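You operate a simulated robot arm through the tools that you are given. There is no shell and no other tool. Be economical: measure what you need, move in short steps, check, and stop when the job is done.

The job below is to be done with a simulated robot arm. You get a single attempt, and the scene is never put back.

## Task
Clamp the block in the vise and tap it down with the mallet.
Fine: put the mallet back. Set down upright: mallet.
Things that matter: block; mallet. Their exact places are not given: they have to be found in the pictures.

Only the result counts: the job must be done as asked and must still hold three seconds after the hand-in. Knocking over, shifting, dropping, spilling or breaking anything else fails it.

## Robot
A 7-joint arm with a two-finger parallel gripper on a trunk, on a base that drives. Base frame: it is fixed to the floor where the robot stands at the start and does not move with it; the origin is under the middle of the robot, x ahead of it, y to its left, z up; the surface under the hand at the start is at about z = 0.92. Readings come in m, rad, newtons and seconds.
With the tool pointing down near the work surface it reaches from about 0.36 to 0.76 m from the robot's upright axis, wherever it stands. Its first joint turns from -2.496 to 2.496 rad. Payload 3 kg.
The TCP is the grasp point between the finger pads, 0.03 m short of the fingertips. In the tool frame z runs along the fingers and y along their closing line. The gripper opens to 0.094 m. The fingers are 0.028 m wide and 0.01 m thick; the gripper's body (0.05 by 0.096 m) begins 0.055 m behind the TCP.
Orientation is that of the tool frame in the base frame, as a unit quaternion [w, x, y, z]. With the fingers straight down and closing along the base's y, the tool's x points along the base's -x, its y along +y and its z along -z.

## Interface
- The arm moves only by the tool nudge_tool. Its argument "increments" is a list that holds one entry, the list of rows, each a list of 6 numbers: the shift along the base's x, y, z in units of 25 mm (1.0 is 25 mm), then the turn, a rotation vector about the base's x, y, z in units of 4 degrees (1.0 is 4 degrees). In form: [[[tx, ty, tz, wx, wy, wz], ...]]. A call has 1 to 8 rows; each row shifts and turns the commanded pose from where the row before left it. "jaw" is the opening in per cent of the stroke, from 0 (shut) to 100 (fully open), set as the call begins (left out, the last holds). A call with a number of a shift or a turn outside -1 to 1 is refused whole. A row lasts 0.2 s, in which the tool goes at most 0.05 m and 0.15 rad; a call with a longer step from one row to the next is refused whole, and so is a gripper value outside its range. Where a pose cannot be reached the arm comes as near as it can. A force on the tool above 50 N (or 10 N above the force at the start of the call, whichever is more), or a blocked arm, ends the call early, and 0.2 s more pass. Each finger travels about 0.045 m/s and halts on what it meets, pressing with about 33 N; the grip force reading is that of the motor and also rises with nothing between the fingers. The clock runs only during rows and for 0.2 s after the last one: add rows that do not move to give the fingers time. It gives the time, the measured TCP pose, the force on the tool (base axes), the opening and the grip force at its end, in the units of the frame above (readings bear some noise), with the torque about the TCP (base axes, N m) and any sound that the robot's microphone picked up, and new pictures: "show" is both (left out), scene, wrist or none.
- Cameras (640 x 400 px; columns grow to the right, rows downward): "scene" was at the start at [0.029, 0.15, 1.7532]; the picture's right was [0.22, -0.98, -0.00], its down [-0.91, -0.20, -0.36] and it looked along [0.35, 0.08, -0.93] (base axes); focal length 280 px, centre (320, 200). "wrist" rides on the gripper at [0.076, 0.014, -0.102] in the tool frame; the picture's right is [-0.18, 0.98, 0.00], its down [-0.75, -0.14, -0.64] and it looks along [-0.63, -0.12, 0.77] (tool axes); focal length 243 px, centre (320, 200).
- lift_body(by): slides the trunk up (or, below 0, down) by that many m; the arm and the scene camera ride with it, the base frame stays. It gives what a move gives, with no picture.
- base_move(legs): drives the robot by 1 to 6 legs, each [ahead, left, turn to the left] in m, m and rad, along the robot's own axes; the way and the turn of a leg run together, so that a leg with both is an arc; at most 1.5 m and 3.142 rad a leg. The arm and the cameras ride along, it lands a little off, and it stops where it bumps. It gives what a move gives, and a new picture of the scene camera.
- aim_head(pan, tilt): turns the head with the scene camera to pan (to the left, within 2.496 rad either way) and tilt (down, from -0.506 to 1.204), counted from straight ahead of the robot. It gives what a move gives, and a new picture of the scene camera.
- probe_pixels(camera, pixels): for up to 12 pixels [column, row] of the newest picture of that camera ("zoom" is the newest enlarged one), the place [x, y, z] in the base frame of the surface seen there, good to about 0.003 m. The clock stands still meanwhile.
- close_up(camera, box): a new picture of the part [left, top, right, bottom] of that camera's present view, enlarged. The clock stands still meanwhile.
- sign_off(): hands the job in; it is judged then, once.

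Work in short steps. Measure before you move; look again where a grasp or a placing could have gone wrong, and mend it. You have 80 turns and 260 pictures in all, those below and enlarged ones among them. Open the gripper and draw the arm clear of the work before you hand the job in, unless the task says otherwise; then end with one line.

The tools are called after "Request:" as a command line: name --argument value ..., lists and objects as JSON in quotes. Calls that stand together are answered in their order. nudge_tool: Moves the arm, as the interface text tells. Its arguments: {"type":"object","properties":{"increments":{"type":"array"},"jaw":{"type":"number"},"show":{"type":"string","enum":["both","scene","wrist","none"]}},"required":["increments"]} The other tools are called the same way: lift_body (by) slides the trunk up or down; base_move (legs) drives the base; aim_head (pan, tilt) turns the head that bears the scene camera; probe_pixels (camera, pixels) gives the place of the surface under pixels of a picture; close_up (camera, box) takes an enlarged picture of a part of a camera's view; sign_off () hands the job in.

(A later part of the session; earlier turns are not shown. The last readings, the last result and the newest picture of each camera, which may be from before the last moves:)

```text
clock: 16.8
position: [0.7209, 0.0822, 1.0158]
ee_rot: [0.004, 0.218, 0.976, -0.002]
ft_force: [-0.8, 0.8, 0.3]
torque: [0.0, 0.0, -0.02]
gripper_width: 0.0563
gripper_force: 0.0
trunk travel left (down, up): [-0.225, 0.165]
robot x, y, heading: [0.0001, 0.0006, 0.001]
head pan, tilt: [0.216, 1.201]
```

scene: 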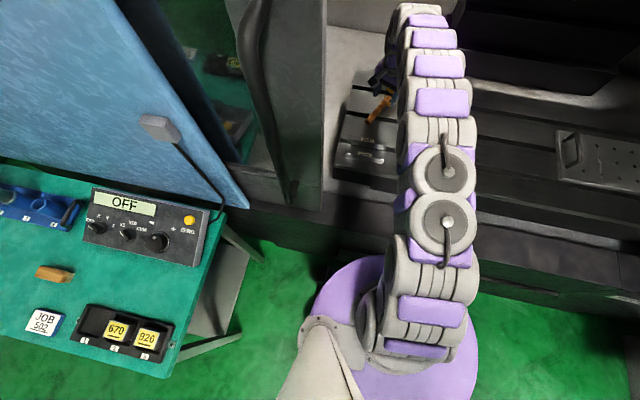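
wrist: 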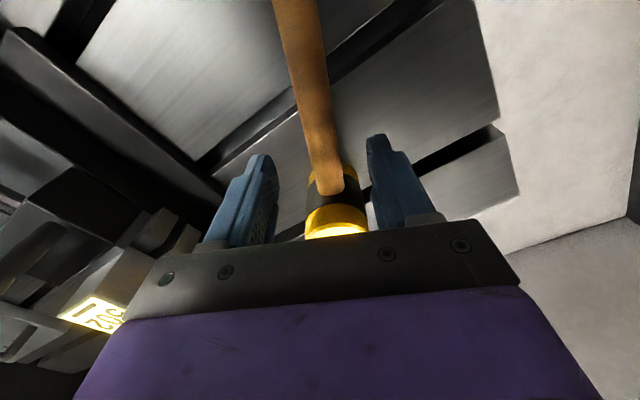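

The handle lies between the fingers. I descend to z≈0.963 and close.

Request:
nudge_tool --increments '[[[0, 0, -1, 0, 0, 0], [0, 0, -1, 0, 0, 0], [0, 0, -0.1, 0, 0, 0]]]' --show "wrist"

Request:
nudge_tool --increments '[[[0, 0, 0, 0, 0, 0], [0, 0, 0, 0, 0, 0], [0, 0, 0, 0, 0, 0], [0, 0, 0, 0, 0, 0]]]' --jaw 0

```text
clock: 17.6
position: [0.7185, 0.0821, 0.9667]
ee_rot: [0.003, 0.218, 0.976, -0.002]
ft_force: [0.1, 0.2, 0.3]
torque: [0.02, -0.02, 0.03]
gripper_width: 0.0565
gripper_force: 0.0
trunk travel left (down, up): [-0.225, 0.165]
robot x, y, heading: [-0.0029, 0.0002, 0.0]
head pan, tilt: [0.216, 1.201]
```

wrist: 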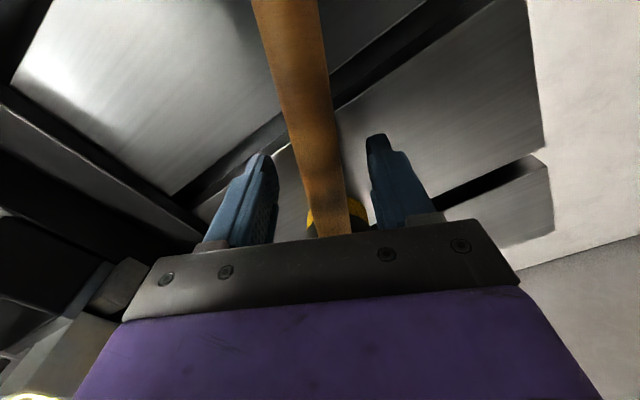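

```text
clock: 18.6
position: [0.7195, 0.0825, 0.9659]
ee_rot: [0.002, 0.217, 0.976, -0.003]
ft_force: [1.5, 1.4, 0.4]
torque: [-0.05, -0.12, 0.14]
gripper_width: 0.0255
gripper_force: 33.0
trunk travel left (down, up): [-0.225, 0.165]
robot x, y, heading: [-0.0008, 0.0029, 0.001]
head pan, tilt: [0.216, 1.201]
```

scene: 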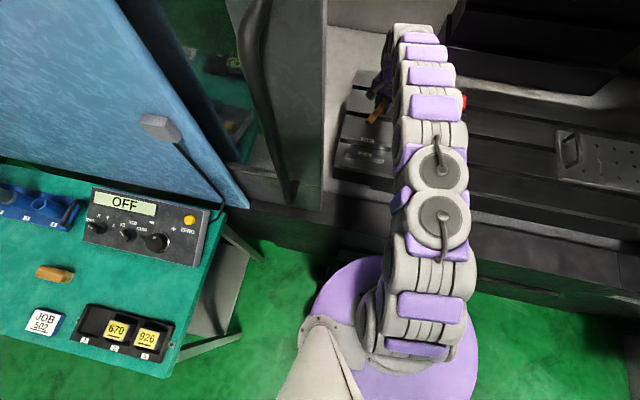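
wrist: 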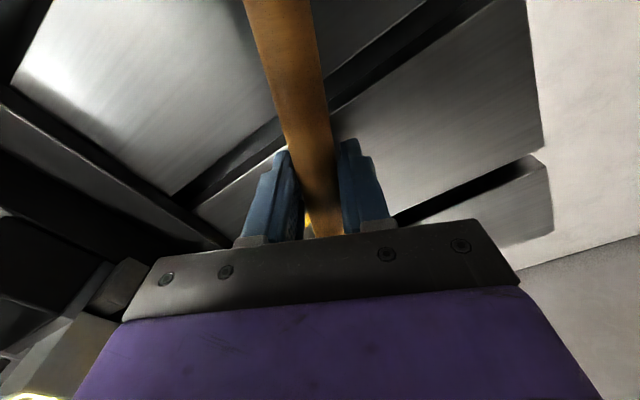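

Gripped on the handle at (0.7195,0.0825,0.966), width 25.5 mm. I lift straight up and check it hangs level.

Request:
nudge_tool --increments '[[[0, 0, 0.4, 0, 0, 0], [0, 0, 0.8, 0, 0, 0], [0, 0, 1, 0, 0, 0], [0, 0, 1, 0, 0, 0], [0, 0, 1, 0, 0, 0], [0, 0, 1, 0, 0, 0], [0, 0, 1, 0, 0, 0], [0, 0, 0.8, 0, 0, 0]]]'

Request:
close_up --camera "scene" --box '[340, 20, 500, 120]'

```text
clock: 20.4
position: [0.7181, 0.0847, 1.1398]
ee_rot: [0.003, 0.218, 0.976, -0.002]
ft_force: [-0.3, 0.7, -4.2]
torque: [0.12, 0.2, 0.03]
gripper_width: 0.0256
gripper_force: 33.8
trunk travel left (down, up): [-0.225, 0.165]
robot x, y, heading: [0.002, -0.0036, 0.002]
head pan, tilt: [0.216, 1.201]
```

scene: 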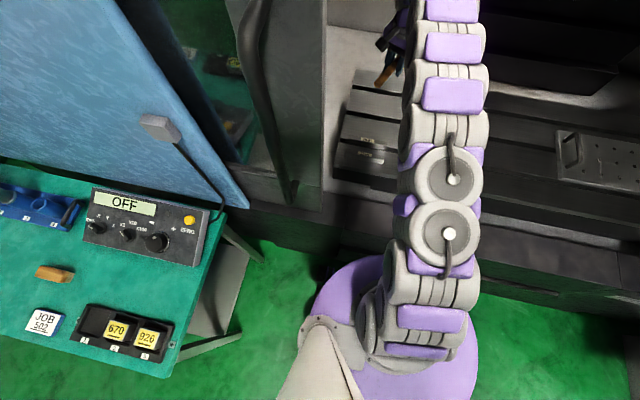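
wrist: 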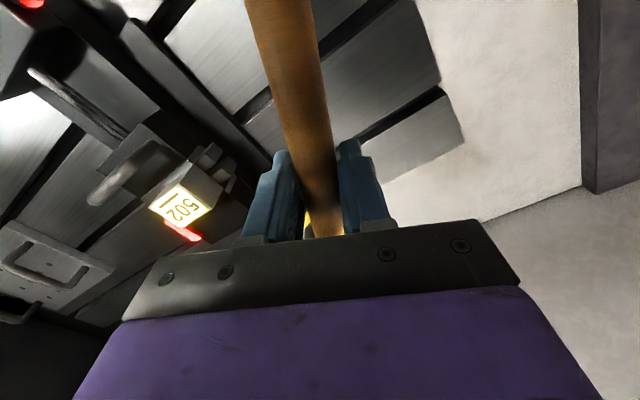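

```text
4.00 times, centred on (420, 70) of scene
```

zoom: 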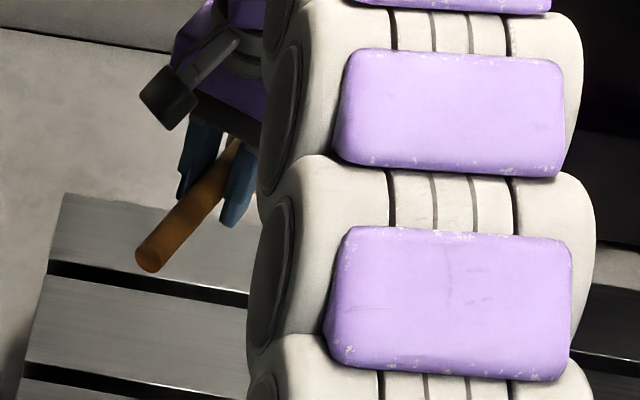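

Level, weight ≈4 N. I swing to over the block: rotate −45° in yaw so the handle stays clear of the vise grip, TCP to (0.689,−0.048).

Request:
nudge_tool --increments '[[[-0.098, -0.442, 0, 0, 0, -0.9375], [-0.098, -0.442, 0, 0, 0, -0.9375], [-0.098, -0.442, 0, 0, 0, -0.9375], [-0.098, -0.442, 0, 0, 0, -0.9375], [-0.098, -0.442, 0, 0, 0, -0.9375], [-0.098, -0.442, 0, 0, 0, -0.9375]]]' --show "none"

Request:
nudge_tool --increments '[[[-0.098, -0.442, 0, 0, 0, -0.9375], [-0.098, -0.442, 0, 0, 0, -0.9375], [-0.098, -0.442, 0, 0, 0, -0.9375], [-0.098, -0.442, 0, 0, 0, -0.9375], [-0.098, -0.442, 0, 0, 0, -0.9375], [-0.098, -0.442, 0, 0, 0, -0.9375], [0, 0, 0, 0, 0, 0]]]'

Request:
close_up --camera "scene" --box '[380, 60, 500, 140]'

```text
clock: 21.8
position: [0.7044, 0.0152, 1.1403]
ee_rot: [0.003, 0.405, 0.914, -0.003]
ft_force: [-0.2, -0.3, -3.9]
torque: [0.14, 0.13, -0.04]
gripper_width: 0.0259
gripper_force: 33.0
trunk travel left (down, up): [-0.225, 0.165]
robot x, y, heading: [0.005, -0.0001, -0.0]
head pan, tilt: [0.216, 1.201]
```

```text
clock: 23.4
position: [0.6908, -0.0518, 1.1392]
ee_rot: [0.001, 0.575, 0.818, -0.003]
ft_force: [-0.3, 0.3, -4.2]
torque: [0.2, 0.06, -0.01]
gripper_width: 0.0259
gripper_force: 32.9
trunk travel left (down, up): [-0.225, 0.165]
robot x, y, heading: [0.002, 0.002, -0.002]
head pan, tilt: [0.216, 1.201]
```

scene: 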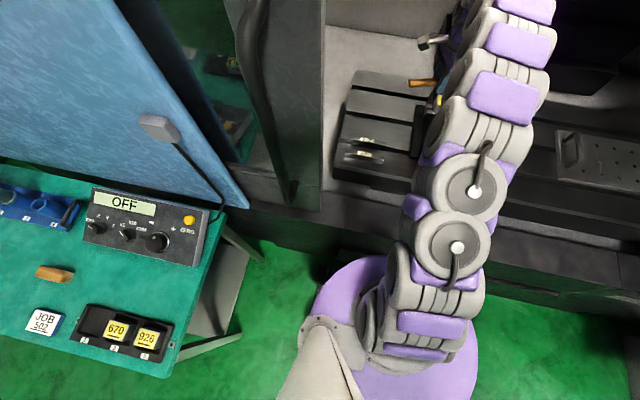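
wrist: 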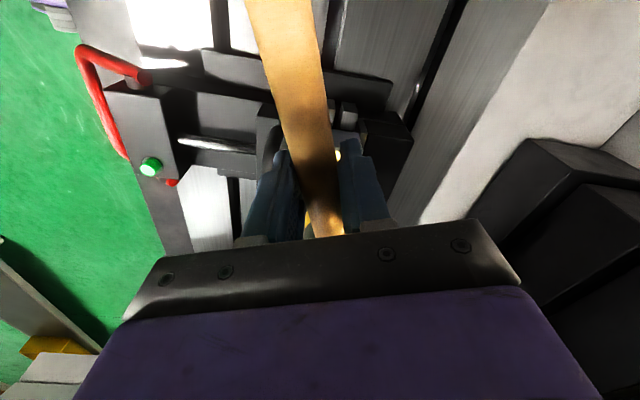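

```text
5.00 times, centred on (440, 100) of scene
```

zoom: 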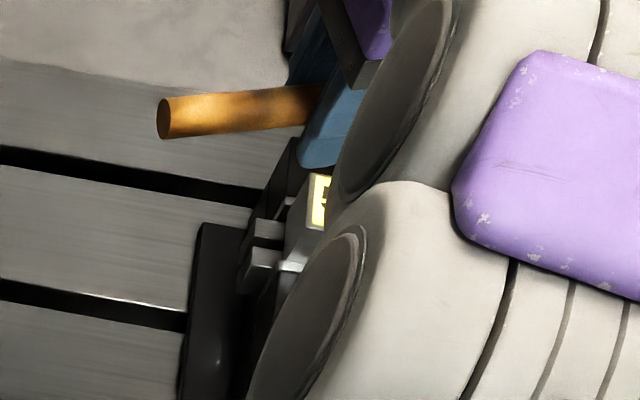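

The head should be over the block at about (0.713,−0.114), face z≈1.093. I lower it to just above the block, then strike in a short down-up move.

Request:
nudge_tool --increments '[[[0, 0, -0.8, 0, 0, 0], [0, 0, -0.8, 0, 0, 0], [0, 0, 0, 0, 0, 0]]]'

Request:
close_up --camera "wrist" --box '[220, 100, 440, 240]'

```text
clock: 24.2
position: [0.6888, -0.0521, 1.097]
ee_rot: [0.002, 0.575, 0.818, -0.003]
ft_force: [0.8, 0.1, -3.7]
torque: [0.19, 0.06, -0.01]
gripper_width: 0.026
gripper_force: 33.2
trunk travel left (down, up): [-0.225, 0.165]
robot x, y, heading: [0.0012, 0.003, -0.01]
head pan, tilt: [0.216, 1.201]
```

scene: 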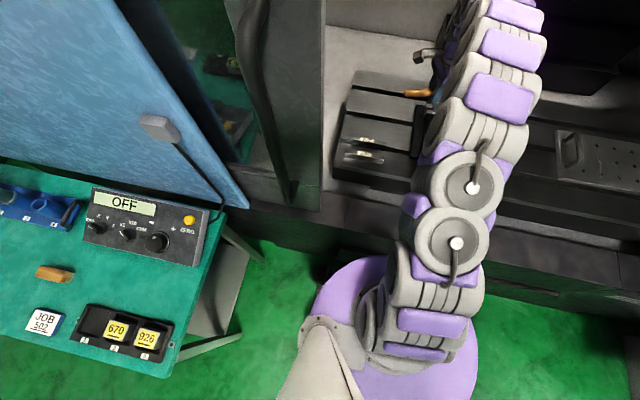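
wrist: 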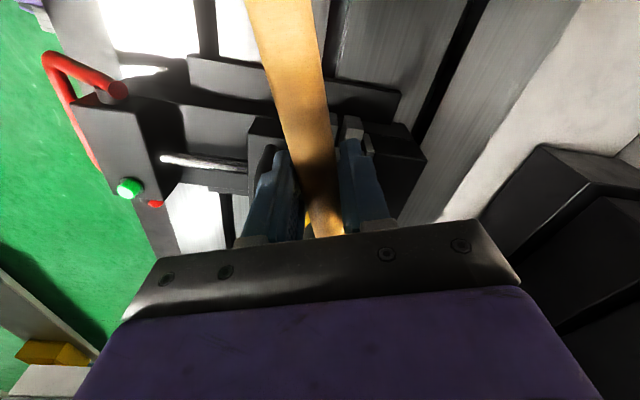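

```text
2.86 times, centred on (330, 170) of wrist
```

zoom: 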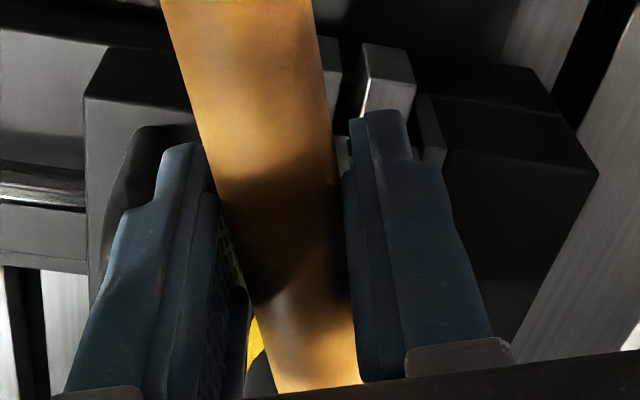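

The face is ~13 mm above the block. I give the first tap: quick 20 mm down and straight back up.

Request:
nudge_tool --increments '[[[0, 0, -0.75, 0, 0, 0], [0, 0, 0.75, 0, 0, 0], [0, 0, 0, 0, 0, 0]]]'

```text
clock: 25.0
position: [0.6898, -0.051, 1.0984]
ee_rot: [0.001, 0.575, 0.818, -0.002]
ft_force: [-1.0, -0.3, -4.3]
torque: [0.16, 0.09, -0.03]
gripper_width: 0.0259
gripper_force: 33.0
trunk travel left (down, up): [-0.225, 0.165]
robot x, y, heading: [-0.002, 0.0022, -0.001]
head pan, tilt: [0.216, 1.201]
```

scene: 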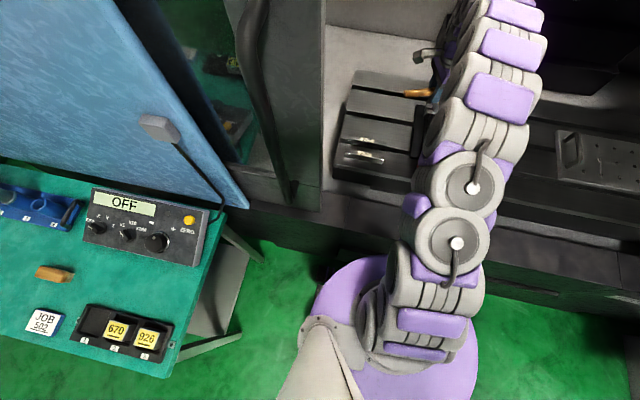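
wrist: 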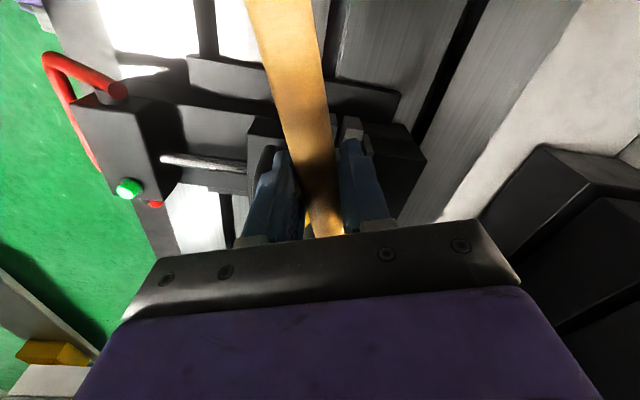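

No sound was heard, so it probably did not hit. I tap again deeper, with a row of dwell at the bottom.

Request:
nudge_tool --increments '[[[0, 0, -1, 0, 0, 0], [0, 0, 0, 0, 0, 0], [0, 0, 1, 0, 0, 0]]]' --show "wrist"

```text
clock: 25.8
position: [0.6869, -0.0523, 1.1004]
ee_rot: [0.002, 0.575, 0.818, -0.002]
ft_force: [-0.1, 0.0, -3.1]
torque: [0.2, 0.04, -0.03]
gripper_width: 0.026
gripper_force: 33.0
trunk travel left (down, up): [-0.225, 0.165]
robot x, y, heading: [0.0013, -0.0004, 0.002]
head pan, tilt: [0.216, 1.201]
```

wrist: 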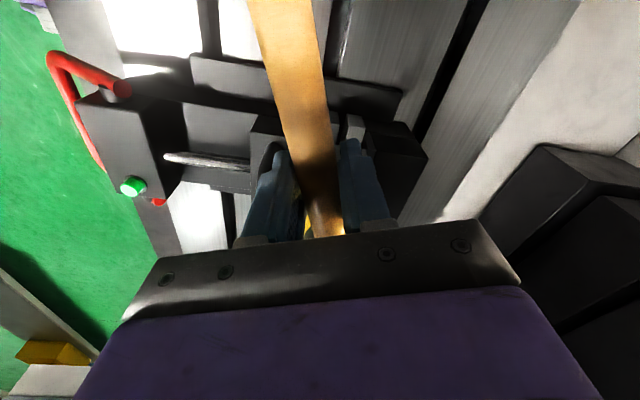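

Still nothing heard. I lower slowly to find the contact height by force.

Request:
nudge_tool --increments '[[[0, 0, -0.5, 0, 0, 0], [0, 0, 0, 0, 0, 0]]]' --show "none"

Request:
nudge_tool --increments '[[[0, 0, -0.2, 0, 0, 0], [0, 0, 0, 0, 0, 0]]]' --show "none"

Request:
nudge_tool --increments '[[[0, 0, -0.2, 0, 0, 0], [0, 0, 0, 0, 0, 0]]]' --show "none"

```text
clock: 26.4
position: [0.6891, -0.0501, 1.0876]
ee_rot: [0.001, 0.575, 0.818, -0.003]
ft_force: [0.2, 0.5, -4.5]
torque: [0.2, 0.1, 0.01]
gripper_width: 0.026
gripper_force: 32.9
trunk travel left (down, up): [-0.225, 0.165]
robot x, y, heading: [0.0014, 0.0009, 0.002]
head pan, tilt: [0.216, 1.201]
```

```text
clock: 27.0
position: [0.6893, -0.05, 1.0818]
ee_rot: [0.003, 0.575, 0.818, -0.004]
ft_force: [-0.2, 1.2, -3.0]
torque: [0.23, 0.04, -0.02]
gripper_width: 0.0256
gripper_force: 32.9
trunk travel left (down, up): [-0.225, 0.165]
robot x, y, heading: [0.001, 0.0003, 0.001]
head pan, tilt: [0.216, 1.201]
```

```text
clock: 27.6
position: [0.6901, -0.0503, 1.0777]
ee_rot: [0.003, 0.574, 0.819, -0.001]
ft_force: [2.1, 0.8, 7.5]
torque: [-0.32, -0.13, 0.06]
gripper_width: 0.0259
gripper_force: 33.3
trunk travel left (down, up): [-0.225, 0.165]
robot x, y, heading: [-0.0002, 0.0047, -0.004]
head pan, tilt: [0.216, 1.201]
```

Contact is at TCP z≈1.080. I raise 20 mm and strike faster through that height.

Request:
nudge_tool --increments '[[[0, 0, 1, 0, 0, 0], [0, 0, 0, 0, 0, 0], [0, 0, -1, 0, 0, 0], [0, 0, -0.3, 0, 0, 0], [0, 0, 0.9, 0, 0, 0]]]' --show "wrist"

```text
clock: 28.8
position: [0.6899, -0.0507, 1.0903]
ee_rot: [0.001, 0.574, 0.819, -0.002]
ft_force: [-0.2, -1.1, -3.6]
torque: [0.22, 0.05, 0.05]
gripper_width: 0.0259
gripper_force: 33.1
trunk travel left (down, up): [-0.225, 0.165]
robot x, y, heading: [0.0028, 0.0003, 0.001]
head pan, tilt: [0.216, 1.201]
```

wrist: 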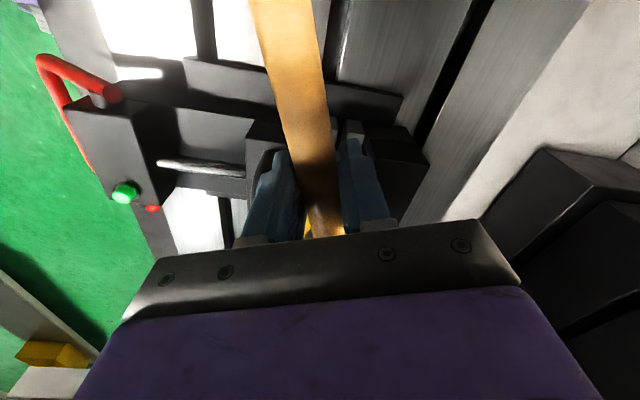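

No sound yet. I give a stronger stroke: from higher, full-speed rows, then up.

Request:
nudge_tool --increments '[[[0, 0, 1, 0, 0, 0], [0, 0, 0.4, 0, 0, 0], [0, 0, 0, 0, 0, 0], [0, 0, -1, 0, 0, 0], [0, 0, -1, 0, 0, 0], [0, 0, 0, 0, 0, 0], [0, 0, 1, 0, 0, 0], [0, 0, 1, 0, 0, 0]]]' --show "wrist"

```text
clock: 30.6
position: [0.6906, -0.0521, 1.1286]
ee_rot: [0.001, 0.575, 0.818, -0.003]
ft_force: [-0.3, 0.1, -5.2]
torque: [0.21, 0.1, -0.04]
gripper_width: 0.026
gripper_force: 33.2
trunk travel left (down, up): [-0.225, 0.165]
robot x, y, heading: [-0.0007, 0.0, -0.001]
head pan, tilt: [0.216, 1.201]
```

wrist: 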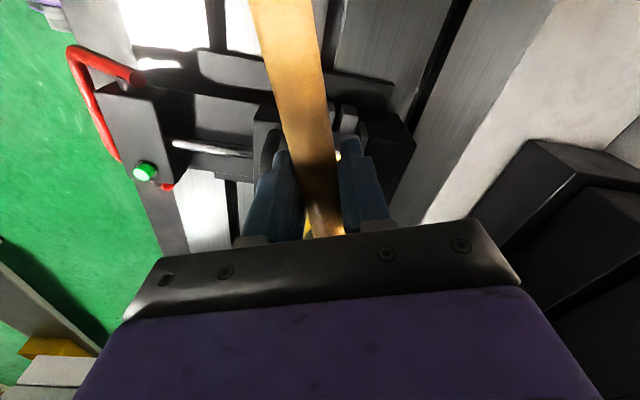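

I draw the mallet aside toward +y to inspect the block's height.

Request:
nudge_tool --increments '[[[0, 1, 0.3, 0, 0, 0], [0, 1, 0.3, 0, 0, 0], [0, 1, 0.3, 0, 0, 0], [0, 1, 0, 0, 0, 0.8], [0, 1, 0, 0, 0, 0.9], [0, 0.3, 0, 0, 0, 0.9], [0, 0, 0, 0, 0, 0.9], [0, 0, 0, 0, 0, 0.9]]]'

```text
clock: 32.4
position: [0.6899, 0.082, 1.1489]
ee_rot: [0.003, 0.443, 0.897, -0.002]
ft_force: [0.2, 0.1, -4.5]
torque: [0.21, 0.16, -0.01]
gripper_width: 0.0258
gripper_force: 33.1
trunk travel left (down, up): [-0.225, 0.165]
robot x, y, heading: [-0.0002, 0.0022, -0.002]
head pan, tilt: [0.216, 1.201]
```

scene: 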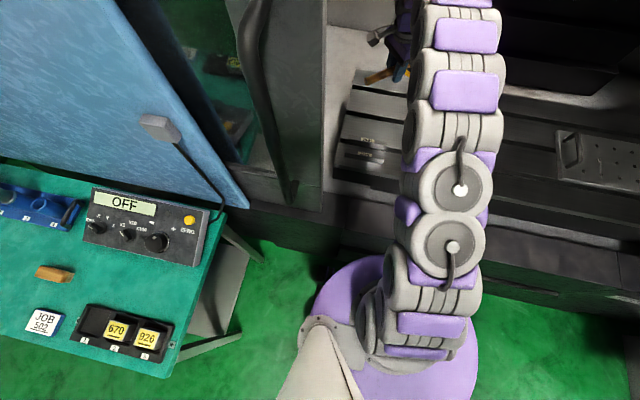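
wrist: 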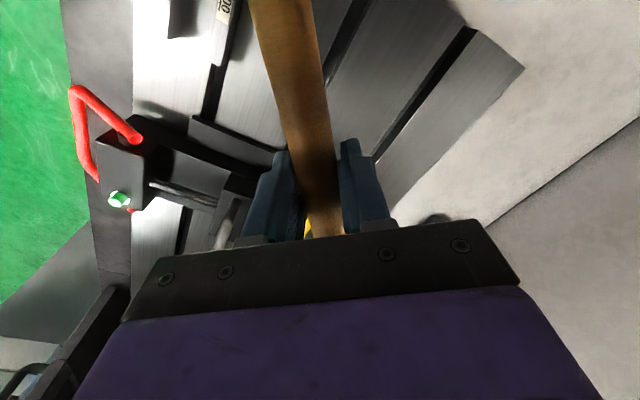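

Block hidden behind the palm; I turn back to the earlier view pose (yaw −25°) where it was visible.

Request:
nudge_tool --increments '[[[0.2, 0, 0.3, 0, 0, 1], [0.2, 0, 0.3, 0, 0, 1], [0.2, 0, 0, 0, 0, 1], [0.2, 0, 0, 0, 0, 1], [0.2, 0, 0, 0, 0, 1], [0.1, 0, 0, 0, 0, 1], [0, 0, 0, 0, 0, 0.85], [0, 0, 0, 0, 0, 0]]]' --show "wrist"

Request:
close_up --camera "wrist" --box '[120, 130, 260, 250]'

```text
clock: 34.2
position: [0.7156, 0.0808, 1.1646]
ee_rot: [0.003, 0.217, 0.976, -0.002]
ft_force: [1.1, -0.2, -4.5]
torque: [0.07, 0.16, 0.02]
gripper_width: 0.0263
gripper_force: 33.3
trunk travel left (down, up): [-0.225, 0.165]
robot x, y, heading: [0.0005, -0.0013, -0.001]
head pan, tilt: [0.216, 1.201]
```

wrist: 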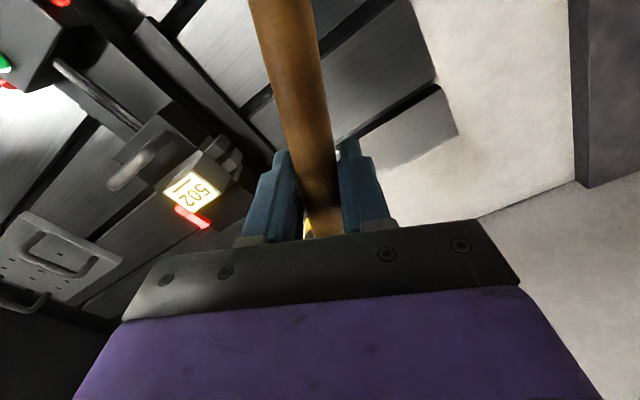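

```text
3.33 times, centred on (190, 190) of wrist
```

zoom: 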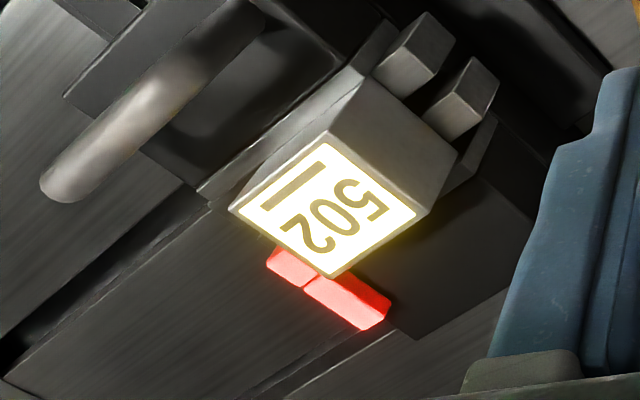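

Request:
probe_pixels --camera "zoom" --pixels '[[320, 150], [330, 200], [300, 220], [370, 200], [340, 250], [260, 200], [400, 215], [310, 180], [350, 230], [410, 60], [465, 95], [320, 110]]'

```text
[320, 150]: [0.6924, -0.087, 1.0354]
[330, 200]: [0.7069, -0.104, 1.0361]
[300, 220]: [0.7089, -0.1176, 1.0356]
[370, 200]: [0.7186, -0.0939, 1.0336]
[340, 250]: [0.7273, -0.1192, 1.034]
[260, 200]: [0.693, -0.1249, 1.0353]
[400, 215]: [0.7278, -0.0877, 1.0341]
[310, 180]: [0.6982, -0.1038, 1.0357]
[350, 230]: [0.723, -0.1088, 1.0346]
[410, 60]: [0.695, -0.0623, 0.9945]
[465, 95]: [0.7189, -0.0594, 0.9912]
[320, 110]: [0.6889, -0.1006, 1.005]
```

Block top now reads ≈1.035 (from ≈1.038), so it may have seated, but no sound was heard; to be safe I go back over the block and tap more firmly.

Request:
nudge_tool --increments '[[[-0.089, -0.437, 0, 0, 0, -0.9375], [-0.089, -0.437, 0, 0, 0, -0.9375], [-0.089, -0.437, 0, 0, 0, -0.9375], [-0.089, -0.437, 0, 0, 0, -0.9375], [-0.089, -0.437, 0, 0, 0, -0.9375], [-0.089, -0.437, 0, 0, 0, -0.9375]]]' --show "none"

Request:
nudge_tool --increments '[[[-0.089, -0.437, 0, 0, 0, -0.9375], [-0.089, -0.437, 0, 0, 0, -0.9375], [-0.089, -0.437, 0, 0, 0, -0.9375], [-0.089, -0.437, -0.3, 0, 0, -0.9375], [-0.089, -0.437, -0.3, 0, 0, -0.9375], [-0.089, -0.437, -0.3, 0, 0, -0.9375], [0, 0, 0, 0, 0, 0]]]' --show "none"

Request:
nudge_tool --increments '[[[0, 0, -1, 0, 0, 0], [0, 0, -1, 0, 0, 0], [0, 0, -0.8, 0, 0, 0], [0, 0, 1, 0, 0, 0], [0, 0, 1, 0, 0, 0], [0, 0, 0, 0, 0, 0]]]' --show "wrist"

```text
clock: 35.6
position: [0.7045, 0.0165, 1.165]
ee_rot: [0.001, 0.404, 0.915, -0.002]
ft_force: [0.4, -1.3, -4.1]
torque: [0.17, 0.15, -0.02]
gripper_width: 0.0261
gripper_force: 33.1
trunk travel left (down, up): [-0.225, 0.165]
robot x, y, heading: [0.0003, 0.0013, -0.002]
head pan, tilt: [0.216, 1.201]
```

```text
clock: 37.2
position: [0.6918, -0.0488, 1.1425]
ee_rot: [0.002, 0.575, 0.818, -0.004]
ft_force: [0.3, 0.3, -3.8]
torque: [0.21, 0.09, -0.02]
gripper_width: 0.026
gripper_force: 33.2
trunk travel left (down, up): [-0.225, 0.165]
robot x, y, heading: [-0.0013, -0.0013, -0.002]
head pan, tilt: [0.216, 1.201]
```

```text
clock: 38.6
position: [0.6906, -0.0476, 1.123]
ee_rot: [0.001, 0.575, 0.818, -0.004]
ft_force: [-0.3, 0.3, -4.6]
torque: [0.19, 0.08, 0.0]
gripper_width: 0.0262
gripper_force: 33.3
trunk travel left (down, up): [-0.225, 0.165]
robot x, y, heading: [0.0021, 0.0002, 0.002]
head pan, tilt: [0.216, 1.201]
```

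wrist: 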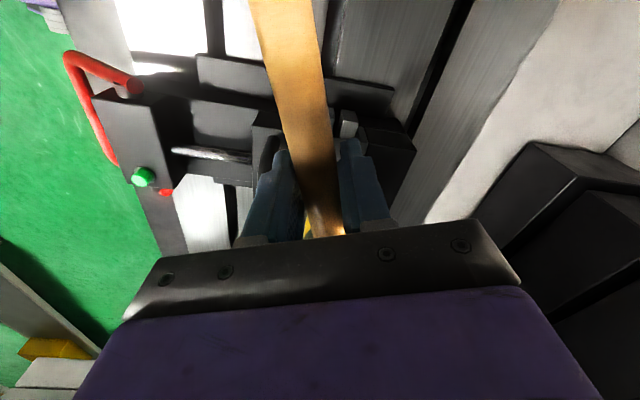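

No sound again. I end a stroke at the bottom to read the actual force and height there.

Request:
nudge_tool --increments '[[[0, 0, -1, 0, 0, 0], [0, 0, -1, 0, 0, 0], [0, 0, -0.3, 0, 0, 0]]]' --show "none"

```text
clock: 39.4
position: [0.6902, -0.0456, 1.0672]
ee_rot: [0.005, 0.574, 0.819, -0.002]
ft_force: [-2.5, 6.1, 21.7]
torque: [-0.81, -0.22, -0.04]
gripper_width: 0.0265
gripper_force: 33.0
trunk travel left (down, up): [-0.225, 0.165]
robot x, y, heading: [0.0005, 0.0034, 0.002]
head pan, tilt: [0.216, 1.201]
```

The TCP is 13 mm below first contact, so the mallet may have tilted in the grip. I lift and check.

Request:
nudge_tool --increments '[[[0, 0, 1, 0, 0, 0], [0, 0, 1, 0, 0, 0], [0, 0, 1, 0, 0, 0]]]' --show "wrist"

Request:
close_up --camera "scene" --box '[380, 50, 480, 120]'

Request:
probe_pixels --camera "wrist" --pixels '[[280, 10], [285, 50], [290, 80], [300, 120], [312, 170]]'

```text
clock: 40.2
position: [0.6906, -0.0497, 1.14]
ee_rot: [0.002, 0.575, 0.818, -0.004]
ft_force: [-0.4, 0.2, -3.8]
torque: [0.21, 0.1, 0.03]
gripper_width: 0.026
gripper_force: 33.0
trunk travel left (down, up): [-0.225, 0.165]
robot x, y, heading: [0.0002, 0.0024, -0.003]
head pan, tilt: [0.216, 1.201]
```

wrist: 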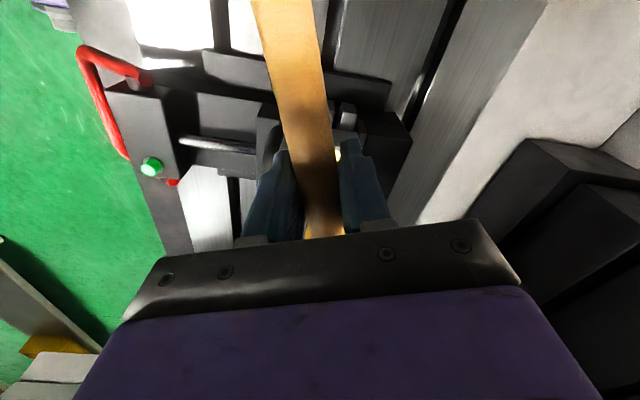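

```text
5.71 times, centred on (430, 85) of scene
```

zoom: 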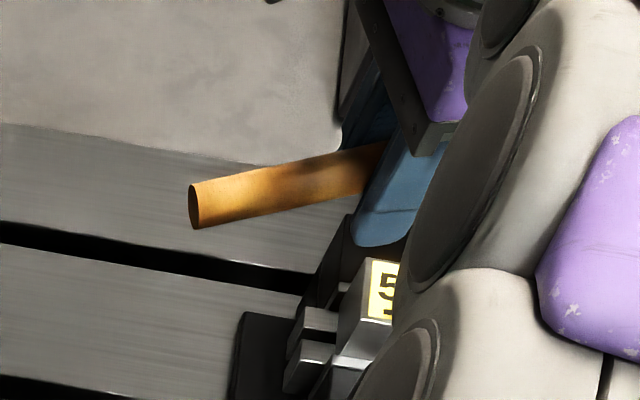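

```text
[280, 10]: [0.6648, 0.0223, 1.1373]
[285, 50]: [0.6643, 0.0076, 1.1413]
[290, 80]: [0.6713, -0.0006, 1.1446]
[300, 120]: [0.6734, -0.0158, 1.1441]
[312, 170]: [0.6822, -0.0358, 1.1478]
```

The handle droops ≈10° at its end: the mallet slipped in pitch (head up). Block contact height suggested it is already seated; I take the mallet back over its place (yaw +45°) and level it there.

Request:
nudge_tool --increments '[[[0.096, 0.44, 0.2, 0, 0, 0.9375], [0.096, 0.44, 0.2, 0, 0, 0.9375], [0.096, 0.44, 0, 0, 0, 0.9375], [0.096, 0.44, 0, 0, 0, 0.9375], [0.096, 0.44, 0, 0, 0, 0.9375], [0.096, 0.44, 0, 0, 0, 0.9375]]]' --show "none"

Request:
nudge_tool --increments '[[[0.096, 0.44, 0, 0, 0, 0.9375], [0.096, 0.44, 0, 0, 0, 0.9375], [0.096, 0.44, 0, 0, 0, 0.9375], [0.096, 0.44, 0, 0, 0, 0.9375], [0.096, 0.44, 0, 0, 0, 0.9375], [0.096, 0.44, 0, 0, 0, 0.9375], [0, 0, 0, 0, 0, 0]]]'

Request:
probe_pixels --camera "wrist" --pixels '[[282, 5], [287, 40], [293, 70], [299, 100], [305, 130], [312, 165], [318, 195]]'

Request:
close_up --camera "wrist" --box '[120, 130, 260, 250]'

```text
clock: 41.6
position: [0.7058, 0.0162, 1.1506]
ee_rot: [0.001, 0.404, 0.915, -0.002]
ft_force: [-0.9, -0.7, -4.8]
torque: [0.18, 0.17, 0.01]
gripper_width: 0.026
gripper_force: 33.1
trunk travel left (down, up): [-0.225, 0.165]
robot x, y, heading: [-0.0015, 0.0027, 0.001]
head pan, tilt: [0.216, 1.201]
```

```text
clock: 43.2
position: [0.7194, 0.0839, 1.1508]
ee_rot: [0.002, 0.218, 0.976, -0.003]
ft_force: [-0.4, -0.3, -4.4]
torque: [0.07, 0.19, 0.01]
gripper_width: 0.0259
gripper_force: 33.3
trunk travel left (down, up): [-0.225, 0.165]
robot x, y, heading: [0.0048, -0.002, -0.0]
head pan, tilt: [0.216, 1.201]
```

scene: 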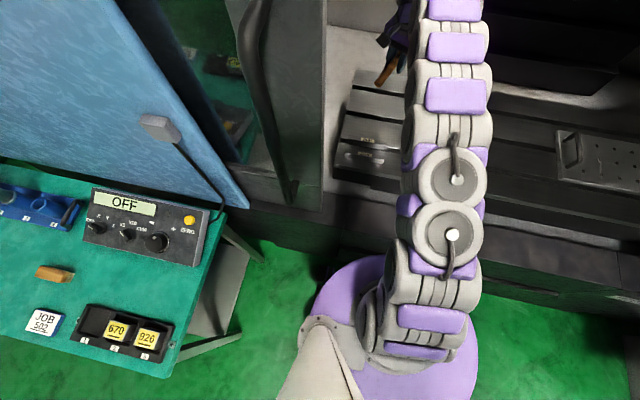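
wrist: 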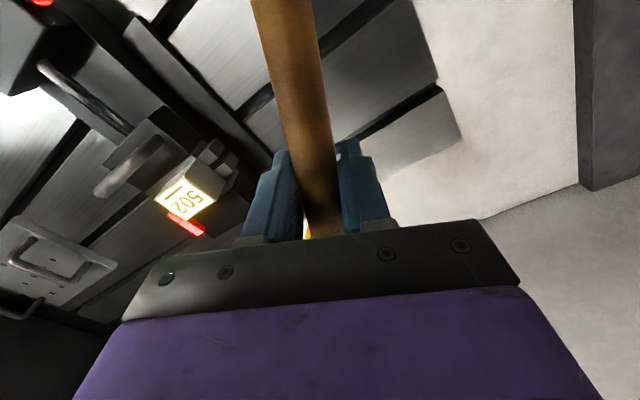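

```text
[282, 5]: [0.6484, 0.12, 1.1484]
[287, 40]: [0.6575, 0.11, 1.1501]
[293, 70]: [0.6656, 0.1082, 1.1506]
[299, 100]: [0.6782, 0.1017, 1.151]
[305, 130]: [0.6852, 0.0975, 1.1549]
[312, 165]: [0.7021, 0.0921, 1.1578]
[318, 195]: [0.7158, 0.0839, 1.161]
```

```text
3.33 times, centred on (190, 190) of wrist
```

zoom: 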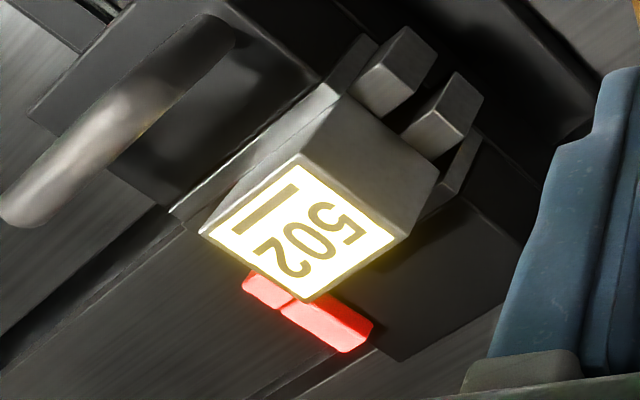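

The handle slopes ≈9.4°. I check the block height relative to the jaw and parallels in this zoom before levelling the mallet.

Request:
probe_pixels --camera "zoom" --pixels '[[300, 190], [270, 210], [340, 210], [310, 240], [340, 260], [290, 160], [395, 60], [380, 75], [445, 110], [430, 125], [380, 300], [200, 200]]'

```text
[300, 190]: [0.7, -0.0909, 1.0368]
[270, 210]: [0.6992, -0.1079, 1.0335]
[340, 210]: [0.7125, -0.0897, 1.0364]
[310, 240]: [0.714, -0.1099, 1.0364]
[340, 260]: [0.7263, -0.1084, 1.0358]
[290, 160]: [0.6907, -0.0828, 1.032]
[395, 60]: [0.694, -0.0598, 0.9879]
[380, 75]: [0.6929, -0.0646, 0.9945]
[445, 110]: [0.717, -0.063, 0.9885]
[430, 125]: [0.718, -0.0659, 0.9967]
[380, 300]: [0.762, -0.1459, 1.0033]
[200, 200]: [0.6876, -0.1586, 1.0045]
```

Inconclusive within noise, so I will set the mallet down level, inspect the block from the head camera, and regrasp nearer the head. I level by 9.4° and lower to just above the table.

Request:
nudge_tool --increments '[[[0, 0, -0.5, 0.333, 0.71, 0], [0, 0, -0.5, 0.333, 0.71, 0], [0, 0, -1, 0.333, 0.71, 0], [0, 0, -1, 0, 0, 0], [0, 0, -1, 0, 0, 0], [0, 0, -1, 0, 0, 0], [0, 0, -1, 0, 0, 0], [0, 0, -0.6, 0, 0, 0]]]'

Request:
probe_pixels --camera "wrist" --pixels '[[282, 5], [287, 40], [293, 70], [299, 100], [305, 130], [312, 165], [318, 195]]'

```text
clock: 45.0
position: [0.7201, 0.0834, 0.9834]
ee_rot: [-0.078, 0.217, 0.973, 0.015]
ft_force: [-0.9, 0.4, -3.4]
torque: [0.09, 0.16, -0.03]
gripper_width: 0.0259
gripper_force: 33.0
trunk travel left (down, up): [-0.225, 0.165]
robot x, y, heading: [-0.0015, -0.0019, -0.003]
head pan, tilt: [0.216, 1.201]
```

scene: 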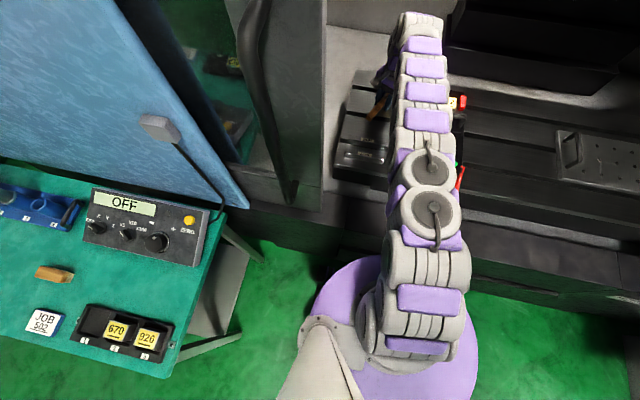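
wrist: 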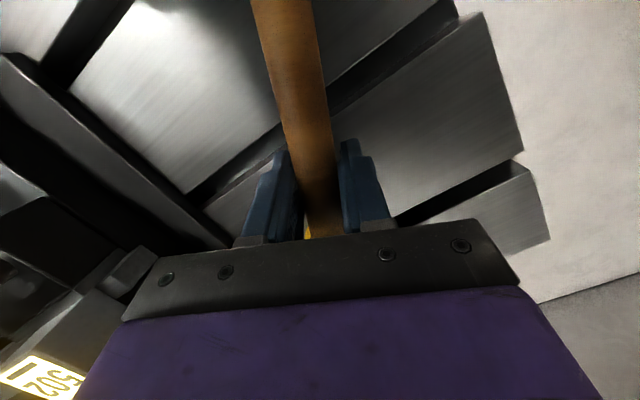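

```text
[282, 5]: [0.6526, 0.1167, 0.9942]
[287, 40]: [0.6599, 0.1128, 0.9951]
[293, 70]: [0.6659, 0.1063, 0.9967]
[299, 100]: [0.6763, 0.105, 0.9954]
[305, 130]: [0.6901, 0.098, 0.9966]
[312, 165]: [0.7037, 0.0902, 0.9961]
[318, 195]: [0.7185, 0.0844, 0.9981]
```

Nearly level; the handle also slid ~7 mm up in the grip, so contact should come at TCP z≈0.96. I add 2° of levelling and lower to contact.

Request:
nudge_tool --increments '[[[0, 0, -0.4, 0.2, 0.45, 0], [0, 0, -0.3, 0, 0, 0], [0, 0, -0.15, 0, 0, 0], [0, 0, -0.1, 0, 0, 0], [0, 0, 0, 0, 0, 0]]]' --show "none"

```text
clock: 46.2
position: [0.7178, 0.0831, 0.9638]
ee_rot: [-0.094, 0.216, 0.972, 0.019]
ft_force: [0.5, -0.5, 9.1]
torque: [-0.25, -0.89, 0.01]
gripper_width: 0.0257
gripper_force: 33.0
out of reach, approached as far as the arm can: row 1
trunk travel left (down, up): [-0.225, 0.165]
robot x, y, heading: [-0.0008, -0.001, 0.004]
head pan, tilt: [0.216, 1.201]
```

Contact with ~13 N. I open the gripper and look.

Request:
nudge_tool --increments '[[[0, 0, 0.05, 0, 0, 0], [0, 0, 0, 0, 0, 0], [0, 0, 0, 0, 0, 0]]]' --jaw 60

```text
clock: 47.0
position: [0.7168, 0.0837, 0.9632]
ee_rot: [-0.095, 0.217, 0.971, 0.019]
ft_force: [0.2, -0.7, 0.7]
torque: [-0.02, -0.02, -0.01]
gripper_width: 0.0566
gripper_force: 0.1
trunk travel left (down, up): [-0.225, 0.165]
robot x, y, heading: [0.0009, 0.0026, 0.003]
head pan, tilt: [0.216, 1.201]
```

scene: 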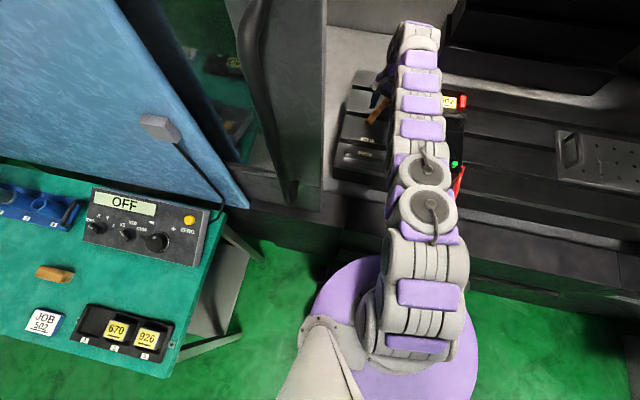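
wrist: 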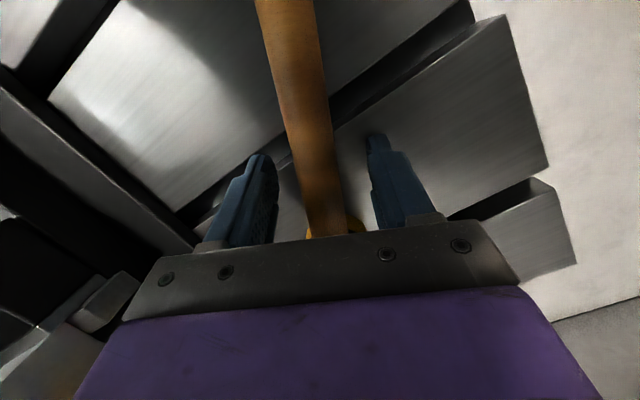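

Released. I rise straight up, undo the tilt, then draw back toward (0.45,−0.05) for a clear view of block and mallet.

Request:
nudge_tool --increments '[[[0, 0, 1, 0, 0, 0], [0, 0, 1, 0, 0, 0], [0, 0, 1, 0, 0, 0], [0, 0, 1, -0.4, -0.86, 0], [0, 0, 1, -0.4, -0.86, 0], [0, 0, 1, -0.4, -0.86, 0], [0, 0, 1, 0, 0, 0], [-1, -0.5, 1, 0, 0, 0]]]' --show "none"

Request:
nudge_tool --increments '[[[-1, -0.7, 0, 0, 0, 0], [-1, -0.7, 0, 0, 0, 0], [-1, -0.7, 0, 0, 0, 0], [-1, -0.7, 0, 0, 0, 0], [-1, -0.7, 0, 0, 0, 0], [-1, -0.7, 0, 0, 0, 0], [-1, -0.7, 0, 0, 0, 0], [-1, -0.7, 0, 0, 0, 0]]]'

Request:
close_up --camera "scene" --box '[405, 80, 485, 135]'

Request:
probe_pixels --camera "zoom" --pixels '[[275, 118], [390, 136], [270, 180], [390, 200], [330, 150], [300, 180], [235, 150], [300, 90], [200, 185], [195, 225]]'

Request:
close_up --camera "scene" --box '[355, 70, 415, 130]'

Request:
probe_pixels --camera "zoom" --pixels '[[385, 62], [385, 95], [385, 128], [343, 95], [430, 100], [345, 175], [330, 195], [290, 235], [250, 280], [225, 312], [205, 335]]'

```text
clock: 48.8
position: [0.6897, 0.0716, 1.165]
ee_rot: [0.003, 0.218, 0.976, -0.002]
ft_force: [0.3, -0.2, -0.3]
torque: [0.01, -0.02, -0.02]
gripper_width: 0.0565
gripper_force: 0.0
trunk travel left (down, up): [-0.225, 0.165]
robot x, y, heading: [0.0033, -0.0007, 0.003]
head pan, tilt: [0.216, 1.201]
```

```text
clock: 50.6
position: [0.4907, -0.0718, 1.1624]
ee_rot: [0.002, 0.218, 0.976, -0.001]
ft_force: [0.0, -0.2, 0.3]
torque: [0.02, -0.03, 0.0]
gripper_width: 0.0566
gripper_force: 0.0
trunk travel left (down, up): [-0.225, 0.165]
robot x, y, heading: [-0.0015, -0.0043, 0.002]
head pan, tilt: [0.216, 1.201]
```

scene: 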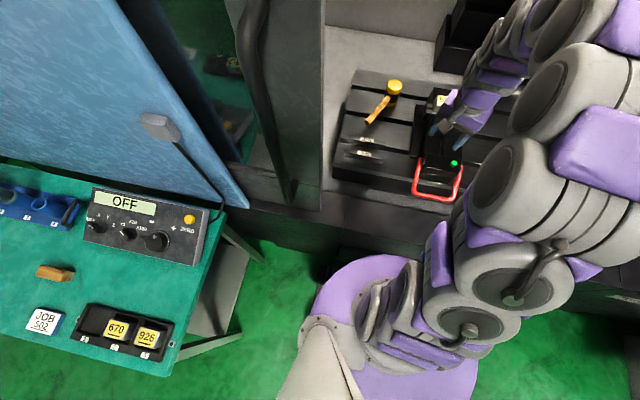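
wrist: 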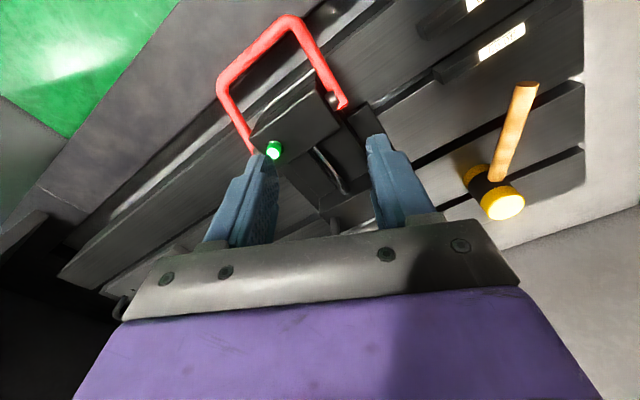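

```text
7.27 times, centred on (445, 108) of scene
```

zoom: 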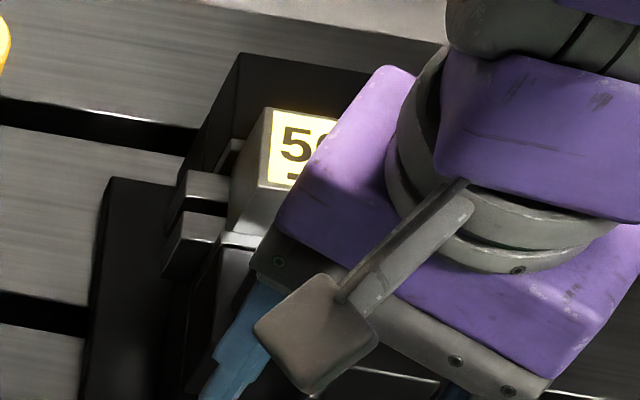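

```text
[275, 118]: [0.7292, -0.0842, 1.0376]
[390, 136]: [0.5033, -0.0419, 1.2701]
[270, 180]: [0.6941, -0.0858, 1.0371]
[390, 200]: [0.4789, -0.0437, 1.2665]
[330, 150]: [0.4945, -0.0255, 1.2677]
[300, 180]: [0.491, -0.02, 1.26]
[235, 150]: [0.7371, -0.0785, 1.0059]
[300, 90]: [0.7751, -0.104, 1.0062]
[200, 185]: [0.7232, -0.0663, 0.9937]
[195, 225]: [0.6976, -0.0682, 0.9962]
```

```text
6.67 times, centred on (385, 100) of scene
```

zoom: 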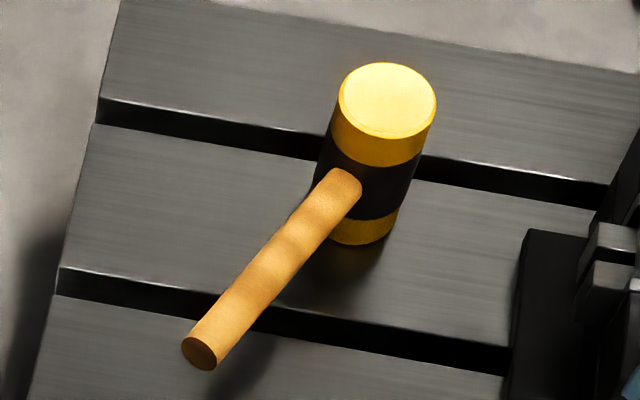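

```text
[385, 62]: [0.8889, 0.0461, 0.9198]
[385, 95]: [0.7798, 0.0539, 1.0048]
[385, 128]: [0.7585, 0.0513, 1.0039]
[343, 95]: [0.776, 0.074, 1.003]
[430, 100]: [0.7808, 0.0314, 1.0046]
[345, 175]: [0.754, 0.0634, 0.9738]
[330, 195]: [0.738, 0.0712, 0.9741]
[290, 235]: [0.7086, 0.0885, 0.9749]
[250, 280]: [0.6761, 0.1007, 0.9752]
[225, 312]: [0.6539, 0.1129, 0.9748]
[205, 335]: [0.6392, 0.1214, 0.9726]
```

The mallet stands upright at its original place (within 3 mm). I move the hand further out to compare the block pixels with the post-clamp picture.

Request:
nudge_tool --increments '[[[-0.3, -0.8, 0.5, 0, 0, 0.9], [-0.3, -0.8, 0.5, 0, 0, 0.9], [-0.3, -0.8, 0.5, 0, 0, 0.9], [-0.3, -0.8, 0, 0, 0, 0.9], [-0.3, 0, 0, 0, 0, 0.9], [0, 0, 0, 0, 0, 0.9], [0, 0, 0, 0, 0, 0.9]]]' --show "scene"

Request:
close_up --camera "scene" --box '[405, 80, 485, 135]'

Request:
probe_pixels --camera "zoom" --pixels '[[275, 118], [390, 136], [270, 183], [390, 203], [330, 150], [300, 180], [235, 150], [300, 90], [200, 185], [195, 225]]'

```text
clock: 52.2
position: [0.4538, -0.1504, 1.1999]
ee_rot: [0.002, 0.0, 1.0, 0.001]
ft_force: [0.1, 0.2, 0.7]
torque: [0.04, 0.0, 0.01]
gripper_width: 0.0567
gripper_force: 0.0
trunk travel left (down, up): [-0.225, 0.165]
robot x, y, heading: [-0.0026, 0.0017, 0.0]
head pan, tilt: [0.216, 1.201]
```

scene: 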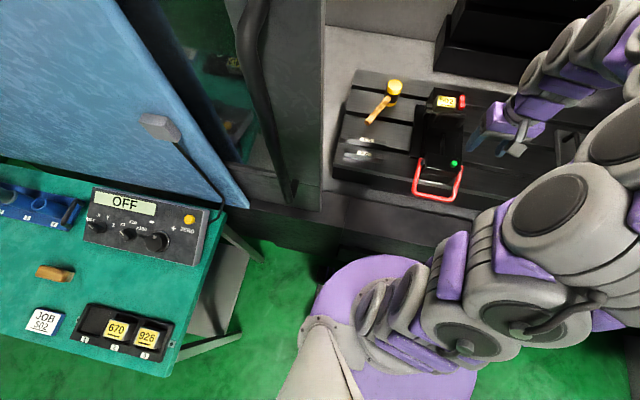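

```text
7.27 times, centred on (445, 108) of scene
```

zoom: 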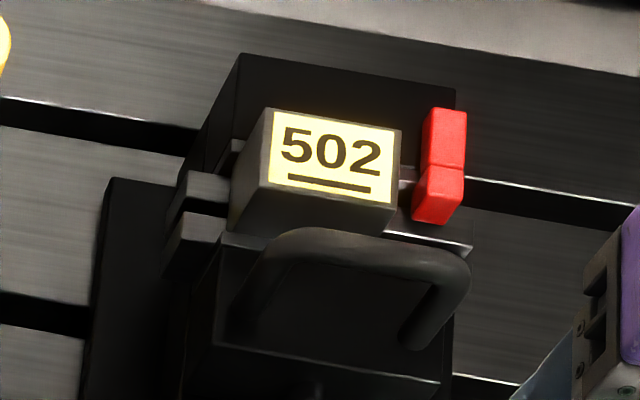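

```text
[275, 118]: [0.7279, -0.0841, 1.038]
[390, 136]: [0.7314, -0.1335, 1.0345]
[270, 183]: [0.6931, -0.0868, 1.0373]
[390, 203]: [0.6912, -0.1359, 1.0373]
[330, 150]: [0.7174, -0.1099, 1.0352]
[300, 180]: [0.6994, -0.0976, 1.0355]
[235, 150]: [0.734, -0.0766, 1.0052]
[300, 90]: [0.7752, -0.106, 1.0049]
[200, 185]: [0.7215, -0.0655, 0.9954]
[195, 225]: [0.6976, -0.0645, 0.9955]
```

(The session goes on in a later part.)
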